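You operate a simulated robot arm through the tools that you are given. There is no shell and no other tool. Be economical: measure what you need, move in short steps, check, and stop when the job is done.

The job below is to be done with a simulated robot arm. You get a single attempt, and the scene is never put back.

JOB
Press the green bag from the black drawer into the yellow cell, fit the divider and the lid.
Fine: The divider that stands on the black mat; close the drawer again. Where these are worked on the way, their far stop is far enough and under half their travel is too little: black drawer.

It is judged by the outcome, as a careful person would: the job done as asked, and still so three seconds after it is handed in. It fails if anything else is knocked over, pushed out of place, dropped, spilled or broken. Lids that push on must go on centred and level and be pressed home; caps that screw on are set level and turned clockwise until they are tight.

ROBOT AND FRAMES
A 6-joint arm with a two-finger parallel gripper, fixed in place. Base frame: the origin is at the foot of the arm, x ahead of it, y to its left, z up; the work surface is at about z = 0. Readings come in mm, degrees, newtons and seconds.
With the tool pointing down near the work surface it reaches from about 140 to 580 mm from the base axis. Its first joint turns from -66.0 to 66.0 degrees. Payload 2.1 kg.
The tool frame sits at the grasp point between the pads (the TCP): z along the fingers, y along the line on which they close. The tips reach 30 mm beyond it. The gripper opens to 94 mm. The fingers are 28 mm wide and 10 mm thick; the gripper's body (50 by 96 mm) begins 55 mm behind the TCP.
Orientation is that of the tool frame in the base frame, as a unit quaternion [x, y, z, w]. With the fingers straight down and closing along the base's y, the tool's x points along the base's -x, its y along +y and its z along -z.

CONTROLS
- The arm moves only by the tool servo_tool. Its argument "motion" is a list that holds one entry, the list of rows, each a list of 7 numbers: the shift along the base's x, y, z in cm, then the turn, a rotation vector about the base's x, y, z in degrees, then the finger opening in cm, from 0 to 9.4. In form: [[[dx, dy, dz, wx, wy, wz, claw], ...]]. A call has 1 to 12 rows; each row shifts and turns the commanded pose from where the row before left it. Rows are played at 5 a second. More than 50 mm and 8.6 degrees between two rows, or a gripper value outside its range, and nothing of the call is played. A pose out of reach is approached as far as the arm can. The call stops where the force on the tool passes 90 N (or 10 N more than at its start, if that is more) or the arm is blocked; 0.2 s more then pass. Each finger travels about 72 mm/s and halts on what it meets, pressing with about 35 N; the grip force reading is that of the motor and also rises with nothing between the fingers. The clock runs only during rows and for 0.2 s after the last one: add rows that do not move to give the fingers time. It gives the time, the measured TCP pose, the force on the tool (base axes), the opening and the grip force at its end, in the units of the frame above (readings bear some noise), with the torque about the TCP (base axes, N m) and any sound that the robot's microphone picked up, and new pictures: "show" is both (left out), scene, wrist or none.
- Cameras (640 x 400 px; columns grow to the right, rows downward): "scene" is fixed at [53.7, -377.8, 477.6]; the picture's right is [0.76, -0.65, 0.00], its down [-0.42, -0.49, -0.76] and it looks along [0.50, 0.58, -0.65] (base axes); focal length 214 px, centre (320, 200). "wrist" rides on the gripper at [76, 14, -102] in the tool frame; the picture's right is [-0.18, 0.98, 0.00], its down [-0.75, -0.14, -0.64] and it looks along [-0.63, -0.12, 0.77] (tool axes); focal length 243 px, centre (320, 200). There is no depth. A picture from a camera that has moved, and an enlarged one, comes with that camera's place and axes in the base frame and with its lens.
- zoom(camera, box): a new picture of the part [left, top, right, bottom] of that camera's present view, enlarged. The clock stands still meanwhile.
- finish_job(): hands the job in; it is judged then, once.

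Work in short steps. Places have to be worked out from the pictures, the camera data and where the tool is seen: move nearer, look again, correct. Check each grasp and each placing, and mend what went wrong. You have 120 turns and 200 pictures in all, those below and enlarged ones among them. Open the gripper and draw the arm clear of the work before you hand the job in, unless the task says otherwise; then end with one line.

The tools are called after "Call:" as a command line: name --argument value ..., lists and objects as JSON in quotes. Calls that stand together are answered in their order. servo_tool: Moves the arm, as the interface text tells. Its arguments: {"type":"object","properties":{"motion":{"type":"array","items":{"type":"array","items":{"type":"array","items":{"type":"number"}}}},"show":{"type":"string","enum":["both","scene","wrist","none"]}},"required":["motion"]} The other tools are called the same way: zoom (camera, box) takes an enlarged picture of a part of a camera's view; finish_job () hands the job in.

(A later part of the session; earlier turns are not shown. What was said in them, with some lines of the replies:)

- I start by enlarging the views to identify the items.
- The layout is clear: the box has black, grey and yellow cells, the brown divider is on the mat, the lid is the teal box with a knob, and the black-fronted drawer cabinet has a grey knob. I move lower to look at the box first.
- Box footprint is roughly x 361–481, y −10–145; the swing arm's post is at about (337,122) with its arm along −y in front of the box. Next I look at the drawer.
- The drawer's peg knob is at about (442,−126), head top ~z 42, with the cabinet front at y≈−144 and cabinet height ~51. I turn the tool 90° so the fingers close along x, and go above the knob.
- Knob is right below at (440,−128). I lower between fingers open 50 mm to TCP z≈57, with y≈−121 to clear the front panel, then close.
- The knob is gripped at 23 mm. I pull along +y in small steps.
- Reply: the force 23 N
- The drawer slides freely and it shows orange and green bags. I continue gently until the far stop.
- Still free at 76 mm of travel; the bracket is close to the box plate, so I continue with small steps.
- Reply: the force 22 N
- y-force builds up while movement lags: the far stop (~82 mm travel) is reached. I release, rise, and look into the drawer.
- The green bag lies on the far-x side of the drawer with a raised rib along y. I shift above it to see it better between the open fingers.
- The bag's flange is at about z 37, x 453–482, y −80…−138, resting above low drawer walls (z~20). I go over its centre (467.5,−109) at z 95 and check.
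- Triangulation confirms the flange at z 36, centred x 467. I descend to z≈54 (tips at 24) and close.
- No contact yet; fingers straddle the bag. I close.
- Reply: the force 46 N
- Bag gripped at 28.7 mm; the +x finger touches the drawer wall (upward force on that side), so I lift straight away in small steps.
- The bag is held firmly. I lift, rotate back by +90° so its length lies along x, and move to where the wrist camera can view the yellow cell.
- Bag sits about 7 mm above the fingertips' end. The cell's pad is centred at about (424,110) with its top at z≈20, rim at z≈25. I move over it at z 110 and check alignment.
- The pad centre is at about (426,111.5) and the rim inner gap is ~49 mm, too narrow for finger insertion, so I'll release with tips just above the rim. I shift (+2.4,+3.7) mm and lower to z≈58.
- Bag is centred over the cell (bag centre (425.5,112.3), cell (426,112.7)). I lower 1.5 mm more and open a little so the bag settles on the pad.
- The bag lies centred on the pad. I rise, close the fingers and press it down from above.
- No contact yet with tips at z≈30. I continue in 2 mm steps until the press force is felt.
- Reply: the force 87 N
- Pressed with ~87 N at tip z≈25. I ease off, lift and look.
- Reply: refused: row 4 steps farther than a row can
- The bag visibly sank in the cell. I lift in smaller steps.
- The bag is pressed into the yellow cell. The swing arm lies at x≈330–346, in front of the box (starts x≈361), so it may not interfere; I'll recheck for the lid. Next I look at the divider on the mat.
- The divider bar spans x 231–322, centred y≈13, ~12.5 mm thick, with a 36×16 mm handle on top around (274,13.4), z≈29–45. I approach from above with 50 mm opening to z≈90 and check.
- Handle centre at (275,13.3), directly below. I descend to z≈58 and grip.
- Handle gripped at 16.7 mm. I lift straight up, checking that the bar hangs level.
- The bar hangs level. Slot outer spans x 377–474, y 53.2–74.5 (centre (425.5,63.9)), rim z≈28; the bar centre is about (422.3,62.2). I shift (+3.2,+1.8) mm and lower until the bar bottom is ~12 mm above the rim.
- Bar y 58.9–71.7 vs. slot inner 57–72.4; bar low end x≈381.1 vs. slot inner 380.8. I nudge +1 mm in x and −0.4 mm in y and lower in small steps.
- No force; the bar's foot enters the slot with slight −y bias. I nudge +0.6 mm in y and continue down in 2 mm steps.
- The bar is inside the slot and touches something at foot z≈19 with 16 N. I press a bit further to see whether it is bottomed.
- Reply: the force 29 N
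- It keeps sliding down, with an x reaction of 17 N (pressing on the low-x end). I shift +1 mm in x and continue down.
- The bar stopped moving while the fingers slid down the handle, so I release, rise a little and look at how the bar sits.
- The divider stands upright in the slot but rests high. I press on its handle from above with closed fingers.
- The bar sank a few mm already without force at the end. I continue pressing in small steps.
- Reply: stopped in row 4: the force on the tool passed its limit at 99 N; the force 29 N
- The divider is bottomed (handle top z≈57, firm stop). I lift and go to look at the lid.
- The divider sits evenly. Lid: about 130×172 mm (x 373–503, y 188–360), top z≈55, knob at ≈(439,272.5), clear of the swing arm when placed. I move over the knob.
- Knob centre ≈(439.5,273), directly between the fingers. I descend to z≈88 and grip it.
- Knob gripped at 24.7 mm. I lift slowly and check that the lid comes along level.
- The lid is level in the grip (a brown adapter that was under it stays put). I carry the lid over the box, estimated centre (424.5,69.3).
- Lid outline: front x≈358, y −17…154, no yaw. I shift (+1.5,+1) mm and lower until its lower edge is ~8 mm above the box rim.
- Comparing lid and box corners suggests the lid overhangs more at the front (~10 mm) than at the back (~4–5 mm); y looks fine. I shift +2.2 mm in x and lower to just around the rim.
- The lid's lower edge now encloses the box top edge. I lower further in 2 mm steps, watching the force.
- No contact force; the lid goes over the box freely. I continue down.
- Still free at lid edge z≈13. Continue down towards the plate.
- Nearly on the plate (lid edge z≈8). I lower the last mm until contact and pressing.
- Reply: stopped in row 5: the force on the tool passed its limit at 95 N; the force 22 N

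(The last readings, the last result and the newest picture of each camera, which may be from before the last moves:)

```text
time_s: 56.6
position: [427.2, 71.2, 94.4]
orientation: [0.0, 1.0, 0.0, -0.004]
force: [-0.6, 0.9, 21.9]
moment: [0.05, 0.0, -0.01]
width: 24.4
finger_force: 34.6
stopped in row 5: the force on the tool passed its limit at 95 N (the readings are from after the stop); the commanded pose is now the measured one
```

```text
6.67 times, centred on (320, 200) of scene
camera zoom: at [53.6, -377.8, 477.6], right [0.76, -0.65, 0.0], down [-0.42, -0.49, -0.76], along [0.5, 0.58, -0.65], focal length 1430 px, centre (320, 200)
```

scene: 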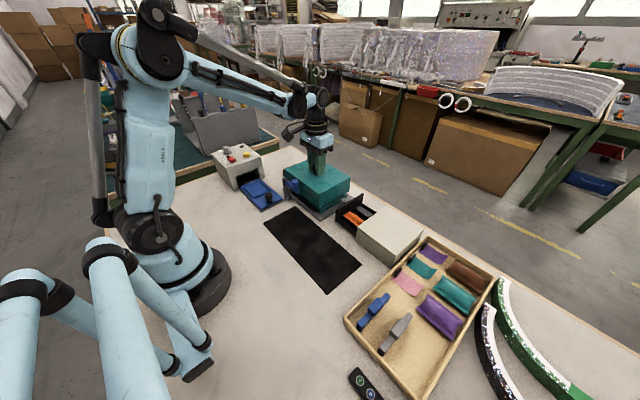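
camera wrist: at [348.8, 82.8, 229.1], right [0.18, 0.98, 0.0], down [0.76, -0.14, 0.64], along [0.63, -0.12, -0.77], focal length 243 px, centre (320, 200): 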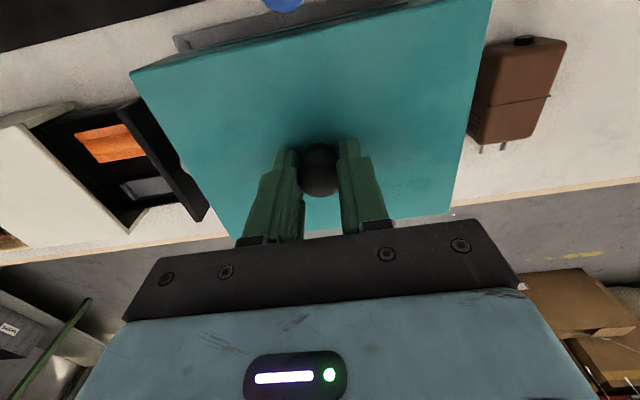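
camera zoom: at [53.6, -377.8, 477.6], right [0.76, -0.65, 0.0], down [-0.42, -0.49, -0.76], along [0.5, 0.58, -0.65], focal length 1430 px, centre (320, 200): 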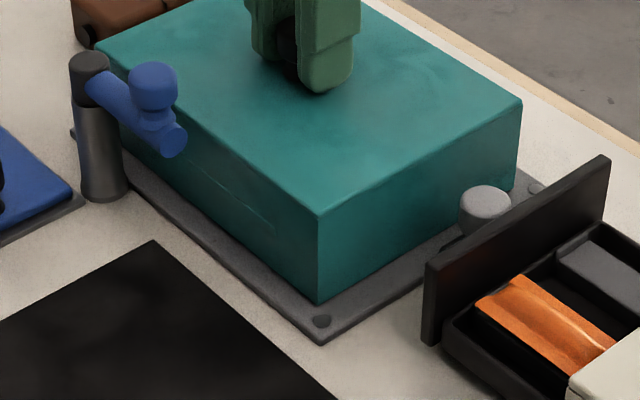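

The lid bottomed on the plate (edge z≈7) at 95 N. I release, rise, and inspect.

Call:
servo_tool --motion '[[[0, 0, 0, 0, 0, 0, 2.6], [0, 0, 0, 0, 0, 0, 5], [0, 0, 0, 0, 0, 0, 6], [0, 0, 3, 0, 0, 0, 6], [0, 0, 4, 0, 0, 0, 6], [-1, 0, 4, 0, 0, 0, 6], [-3, 0, 2, 0, 0, 0, 8], [0, 0, 0, 0, 0, 0, 8]]]'

Call:
zoom --camera "scene" --box '[270, 150, 370, 230]'

Call:
zoom --camera "wrist" --box '[180, 40, 460, 230]'

```text
time_s: 58.4
position: [387.0, 69.2, 222.4]
orientation: [0.0, 1.0, 0.0, -0.004]
force: [-0.9, -0.3, -0.2]
moment: [-0.02, 0.0, 0.0]
width: 79.8
finger_force: 0.0
camera wrist: at [311.3, 82.1, 324.6], right [0.18, 0.98, 0.0], down [0.76, -0.14, 0.64], along [0.63, -0.12, -0.77], focal length 243 px, centre (320, 200)
```

scene: 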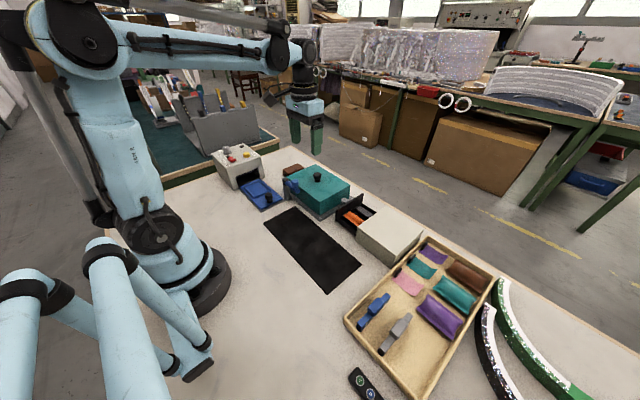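
wrist: 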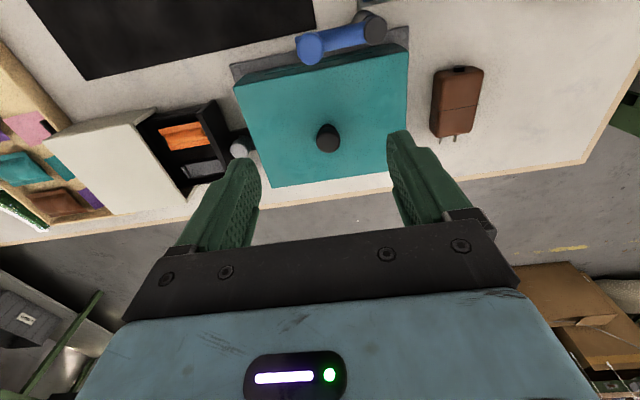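

```text
5.00 times, centred on (320, 190) of scene
camera zoom: at [53.6, -377.8, 477.6], right [0.76, -0.65, 0.0], down [-0.42, -0.49, -0.76], along [0.5, 0.58, -0.65], focal length 1072 px, centre (320, 250)
```

zoom: 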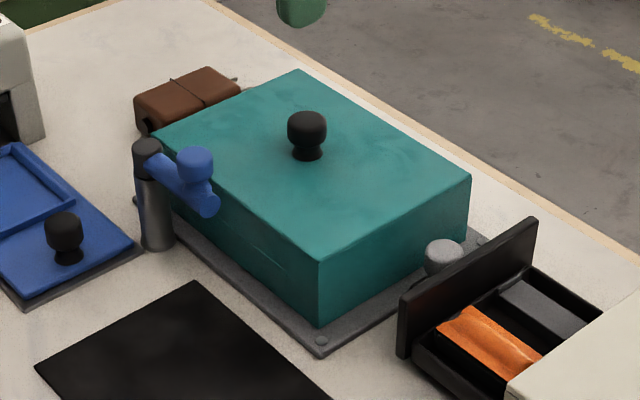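

```text
2.11 times, centred on (320, 135) of wrist
camera zoom: at [311.3, 82.1, 324.6], right [0.18, 0.98, 0.0], down [0.76, -0.14, 0.64], along [0.63, -0.12, -0.77], focal length 511 px, centre (320, 337)
```

zoom: 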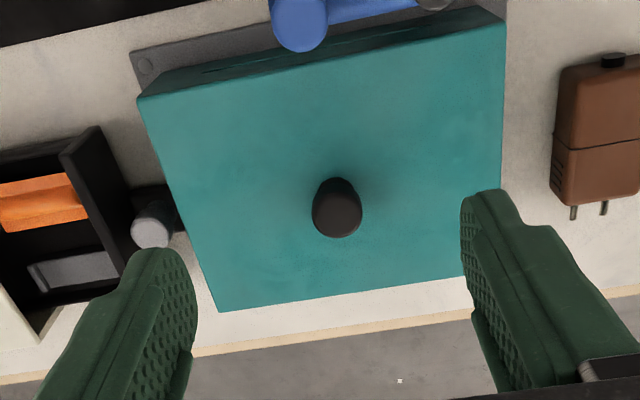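

The lid sits level on the plate. Now the drawer: I turn the tool −90° and go above its knob (~(438.5,−44)).

Call:
servo_tool --motion '[[[0.47, -1.02, 0, 0, 0, -8.18, 7], [0.47, -1.02, 0, 0, 0, -8.18, 5], [0.47, -1.02, 0, 0, 0, -8.18, 5], [0.47, -1.02, 0, 0, 0, -8.18, 5], [0.47, -1.02, -0.5, 0, 0, -8.18, 5], [0.47, -1.02, -1, 0, 0, -8.18, 5], [0.47, -1.02, -1.5, 0, 0, -8.18, 5], [0.47, -1.02, -1.5, 0, 0, -8.18, 5], [0.47, -1.02, -1.5, 0, 0, -8.18, 5], [0.47, -1.02, -1.5, 0, 0, -8.18, 5], [0.45, -1.02, -1.5, 0, 0, -8.2, 5], [0, 0, 0, 0, 0, 0, 5]]]'

Call:
zoom --camera "wrist" --box '[220, 60, 420, 220]'

```text
time_s: 61.0
position: [438.9, -43.4, 132.7]
orientation: [0.707, 0.707, 0.003, -0.001]
force: [0.7, -0.7, 0.0]
moment: [0.0, -0.01, 0.01]
width: 50.0
finger_force: 0.0
camera wrist: at [453.0, 31.0, 235.5], right [0.98, -0.19, 0.0], down [-0.14, -0.76, 0.64], along [-0.12, -0.63, -0.77], focal length 243 px, centre (320, 200)
```

scene: 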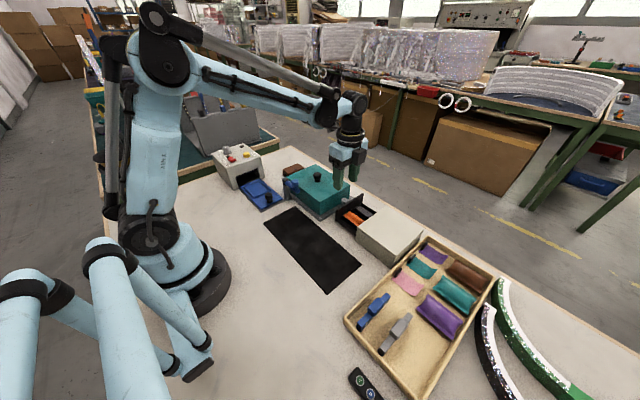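
wrist: 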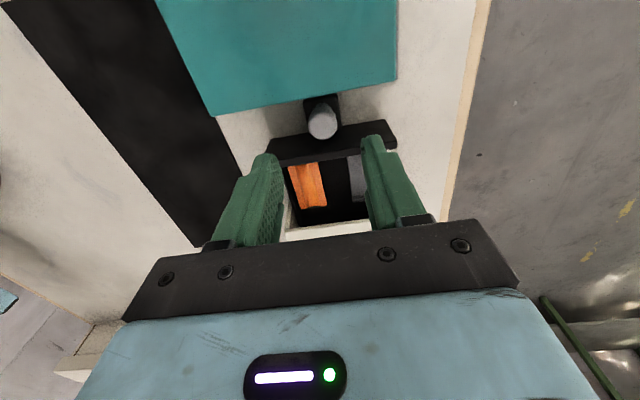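

```text
2.50 times, centred on (320, 140) of wrist
camera zoom: at [453.0, 31.0, 235.5], right [0.98, -0.19, 0.0], down [-0.14, -0.76, 0.64], along [-0.12, -0.63, -0.77], focal length 606 px, centre (320, 350)
```

zoom: 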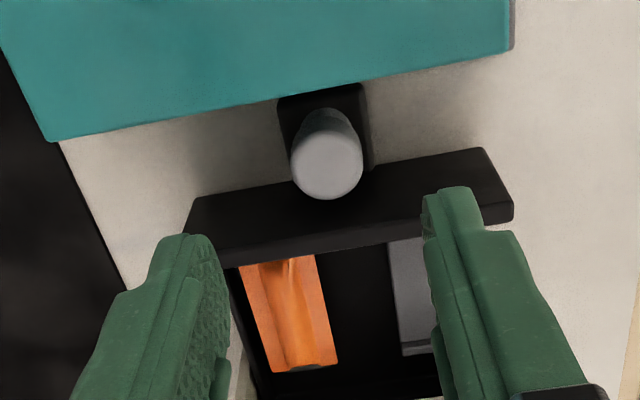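

Knob at (439.6,−50); fingers will straddle it. I descend to z≈56 and grip.

Call:
servo_tool --motion '[[[0, -0.1, -2.5, 0, 0, 0, 5], [0, -0.05, -2.5, 0, 0, 0, 5], [0, 0, -1.5, 0, 0, 0, 5], [0, 0, -1.1, 0, 0, 0, 5], [0, 0, 0, 0, 0, 0, 3], [0, 0, 0, 0, 0, 0, 1], [0, 0, 0, 0, 0, 0, 1]]]'

Call:
zoom --camera "wrist" --box '[220, 80, 420, 240]'

```text
time_s: 62.6
position: [439.4, -43.3, 57.1]
orientation: [0.707, 0.707, 0.004, -0.001]
force: [16.0, -0.9, -12.3]
moment: [-0.01, -0.21, 0.0]
width: 23.5
finger_force: 45.3
camera wrist: at [453.9, 30.2, 159.5], right [0.98, -0.18, 0.0], down [-0.14, -0.76, 0.64], along [-0.12, -0.63, -0.77], focal length 243 px, centre (320, 200)
```

scene: 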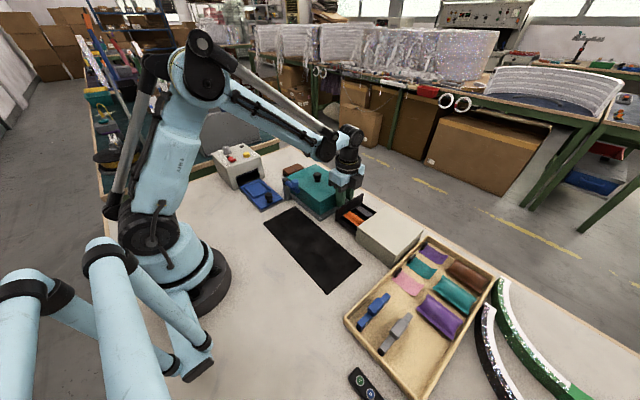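
wrist: 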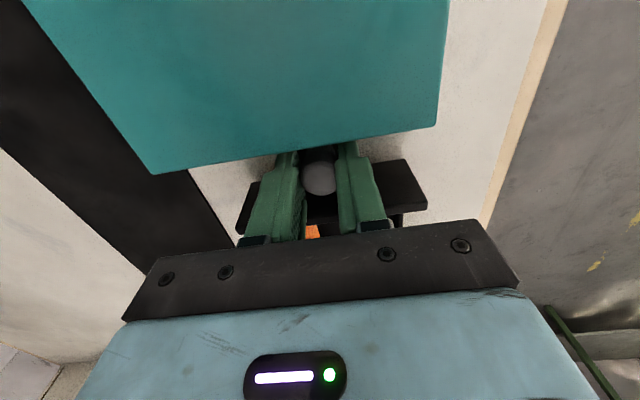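

```text
2.50 times, centred on (320, 160) of wrist
camera zoom: at [453.9, 30.2, 159.5], right [0.98, -0.18, 0.0], down [-0.14, -0.76, 0.64], along [-0.12, -0.63, -0.77], focal length 606 px, centre (320, 300)
```

zoom: 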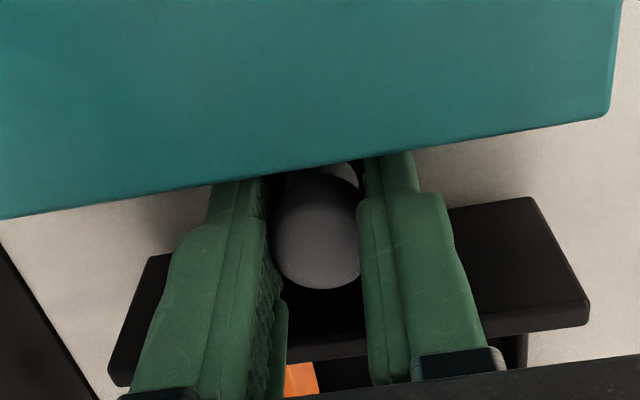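

Knob gripped. I push along −y about 80 mm.

Call:
servo_tool --motion '[[[0.1, -0.6, 0, 0, 0, 0, 1], [0, -0.8, 0, 0, 0, 0, 1], [0, -0.8, 0, 0, 0, 0, 1], [0, -0.8, 0, 0, 0, 0, 1], [0, -0.8, 0, 0, 0, 0, 1], [0, -0.8, 0, 0, 0, 0, 1], [0, -0.8, 0, 0, 0, 0, 1], [0, -0.8, 0, 0, 0, 0, 1], [0, -0.8, 0, 0, 0, 0, 1], [0, -0.6, 0, 0, 0, 0, 1]]]'

Call:
zoom --camera "scene" --box '[320, 170, 440, 260]'

```text
time_s: 64.8
position: [439.2, -119.4, 56.9]
orientation: [0.708, 0.706, 0.002, -0.003]
force: [-11.8, 0.8, 28.1]
moment: [0.24, 0.12, -0.06]
width: 23.2
finger_force: 45.7
camera wrist: at [454.6, -45.2, 159.4], right [0.98, -0.18, 0.0], down [-0.14, -0.76, 0.64], along [-0.12, -0.63, -0.77], focal length 243 px, centre (320, 200)
```

scene: 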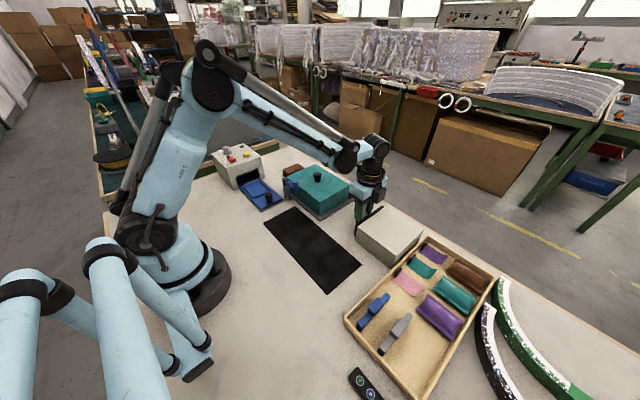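
wrist: 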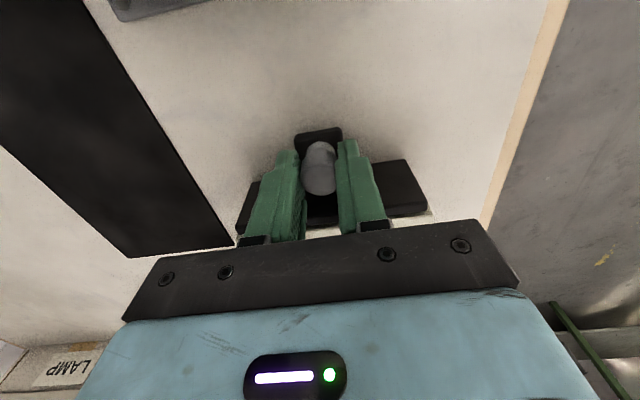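

```text
4.44 times, centred on (380, 215) of scene
camera zoom: at [53.5, -377.7, 477.7], right [0.76, -0.65, 0.0], down [-0.42, -0.49, -0.76], along [0.5, 0.58, -0.65], focal length 953 px, centre (53, 133)
```

zoom: 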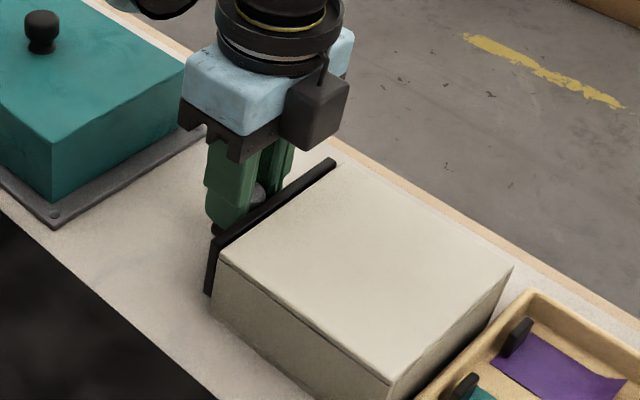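

A few mm gap remains; I push on gently until the drawer bears against the cabinet.

Call:
servo_tool --motion '[[[0, -0.2, 0, 0, 0, 0, 1], [0, -0.2, 0, 0, 0, 0, 1], [0, -0.2, 0, 0, 0, 0, 1], [0, -0.1, 0, 0, 0, 0, 1]]]' --show "none"

Call:
zoom --camera "scene" --box '[320, 170, 440, 260]'

```text
time_s: 65.8
position: [439.8, -124.1, 56.6]
orientation: [0.706, 0.708, 0.004, -0.005]
force: [-12.8, 23.3, 10.2]
moment: [-0.46, 0.14, -0.07]
width: 23.2
finger_force: 45.6
```

```text
4.44 times, centred on (380, 215) of scene
camera zoom: at [53.6, -377.7, 477.6], right [0.76, -0.65, 0.0], down [-0.42, -0.49, -0.76], along [0.5, 0.58, -0.65], focal length 953 px, centre (53, 133)
```

zoom: 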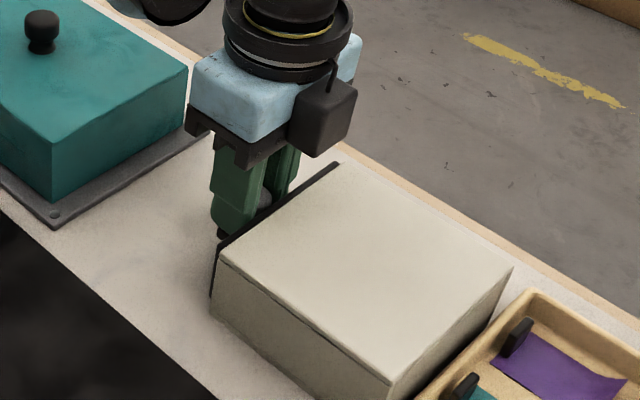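

The drawer is shut (23 N reaction). I release, rise and draw clear, then do a final check.

Call:
servo_tool --motion '[[[0, 0.1, 0, 0, 0, 0, 2.5], [0, 0, 0, 0, 0, 0, 5], [0, 0, 0, 0, 0, 0, 5], [0, 0, 3, 0, 0, 0, 5], [0, 0, 4, 0, 0, 0, 5], [0, 0, 4.5, 0, 0, 0, 5], [-3, 0, 3, 0, 0, 0, 5], [-4, 0, 1, 0, 0, 0, 5], [-4, 0, 0, 0, 0, 0, 5], [-4, 0, 0, 0, 0, 0, 5]]]'

Call:
zoom --camera "scene" --box '[270, 150, 450, 270]'

Call:
zoom --camera "scene" --box '[345, 195, 400, 240]'

```text
time_s: 68.0
position: [291.6, -125.1, 212.0]
orientation: [0.707, 0.707, 0.002, -0.003]
force: [0.0, 0.5, 0.4]
moment: [-0.01, 0.03, 0.03]
width: 50.0
finger_force: 0.2
camera wrist: at [306.2, -51.9, 314.8], right [0.98, -0.18, 0.0], down [-0.14, -0.76, 0.64], along [-0.12, -0.63, -0.77], focal length 243 px, centre (320, 200)
```

scene: 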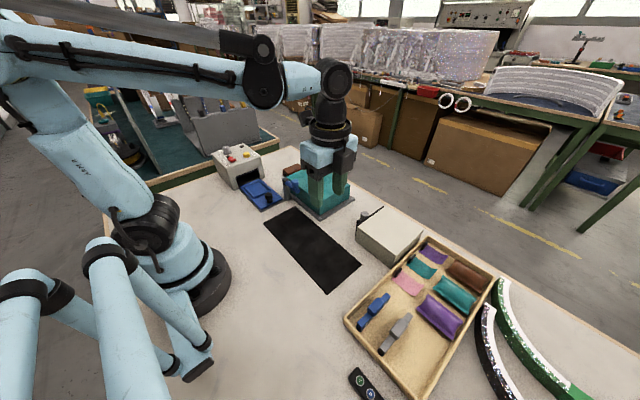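
wrist: 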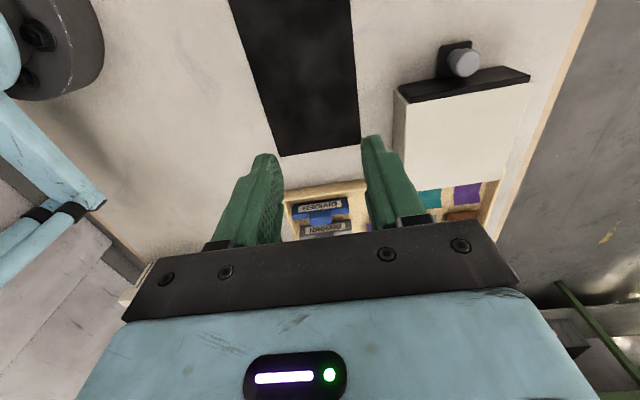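

```text
3.33 times, centred on (360, 210) of scene
camera zoom: at [53.7, -377.8, 477.6], right [0.76, -0.65, 0.0], down [-0.42, -0.49, -0.76], along [0.5, 0.58, -0.65], focal length 715 px, centre (187, 167)
```

zoom: 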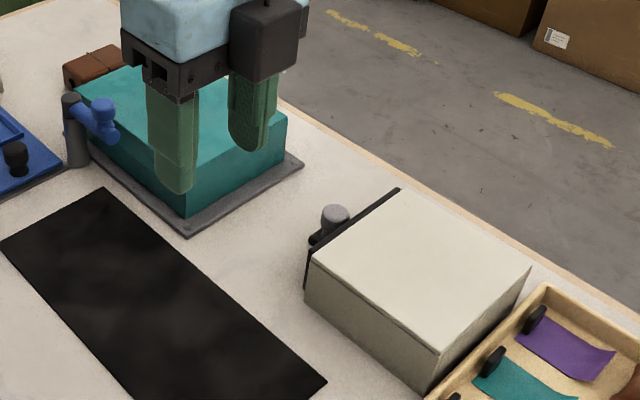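

```text
8.89 times, centred on (372, 218) of scene
camera zoom: at [53.7, -377.8, 477.6], right [0.76, -0.65, 0.0], down [-0.42, -0.49, -0.76], along [0.5, 0.58, -0.65], focal length 1906 px, centre (-147, 44)
```

zoom: 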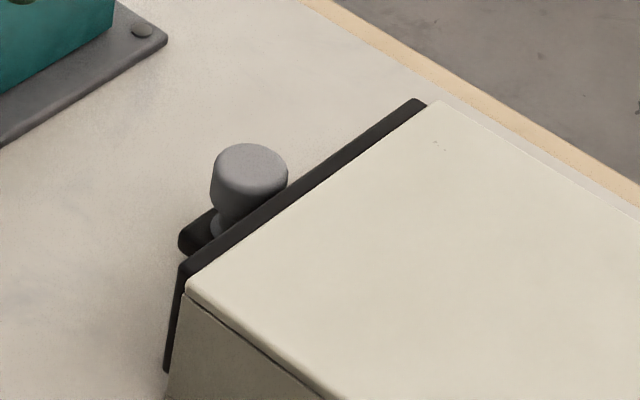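

The drawer is closed, the lid is level on the box, and the arm is clear; nothing else has been disturbed. I hand the job in.

Call:
finish_job

```text
The job is handed in.
```

I pressed the green bag into the yellow cell, seated the brown divider in its slot, pressed the lid home and closed the black drawer; the job is handed in.
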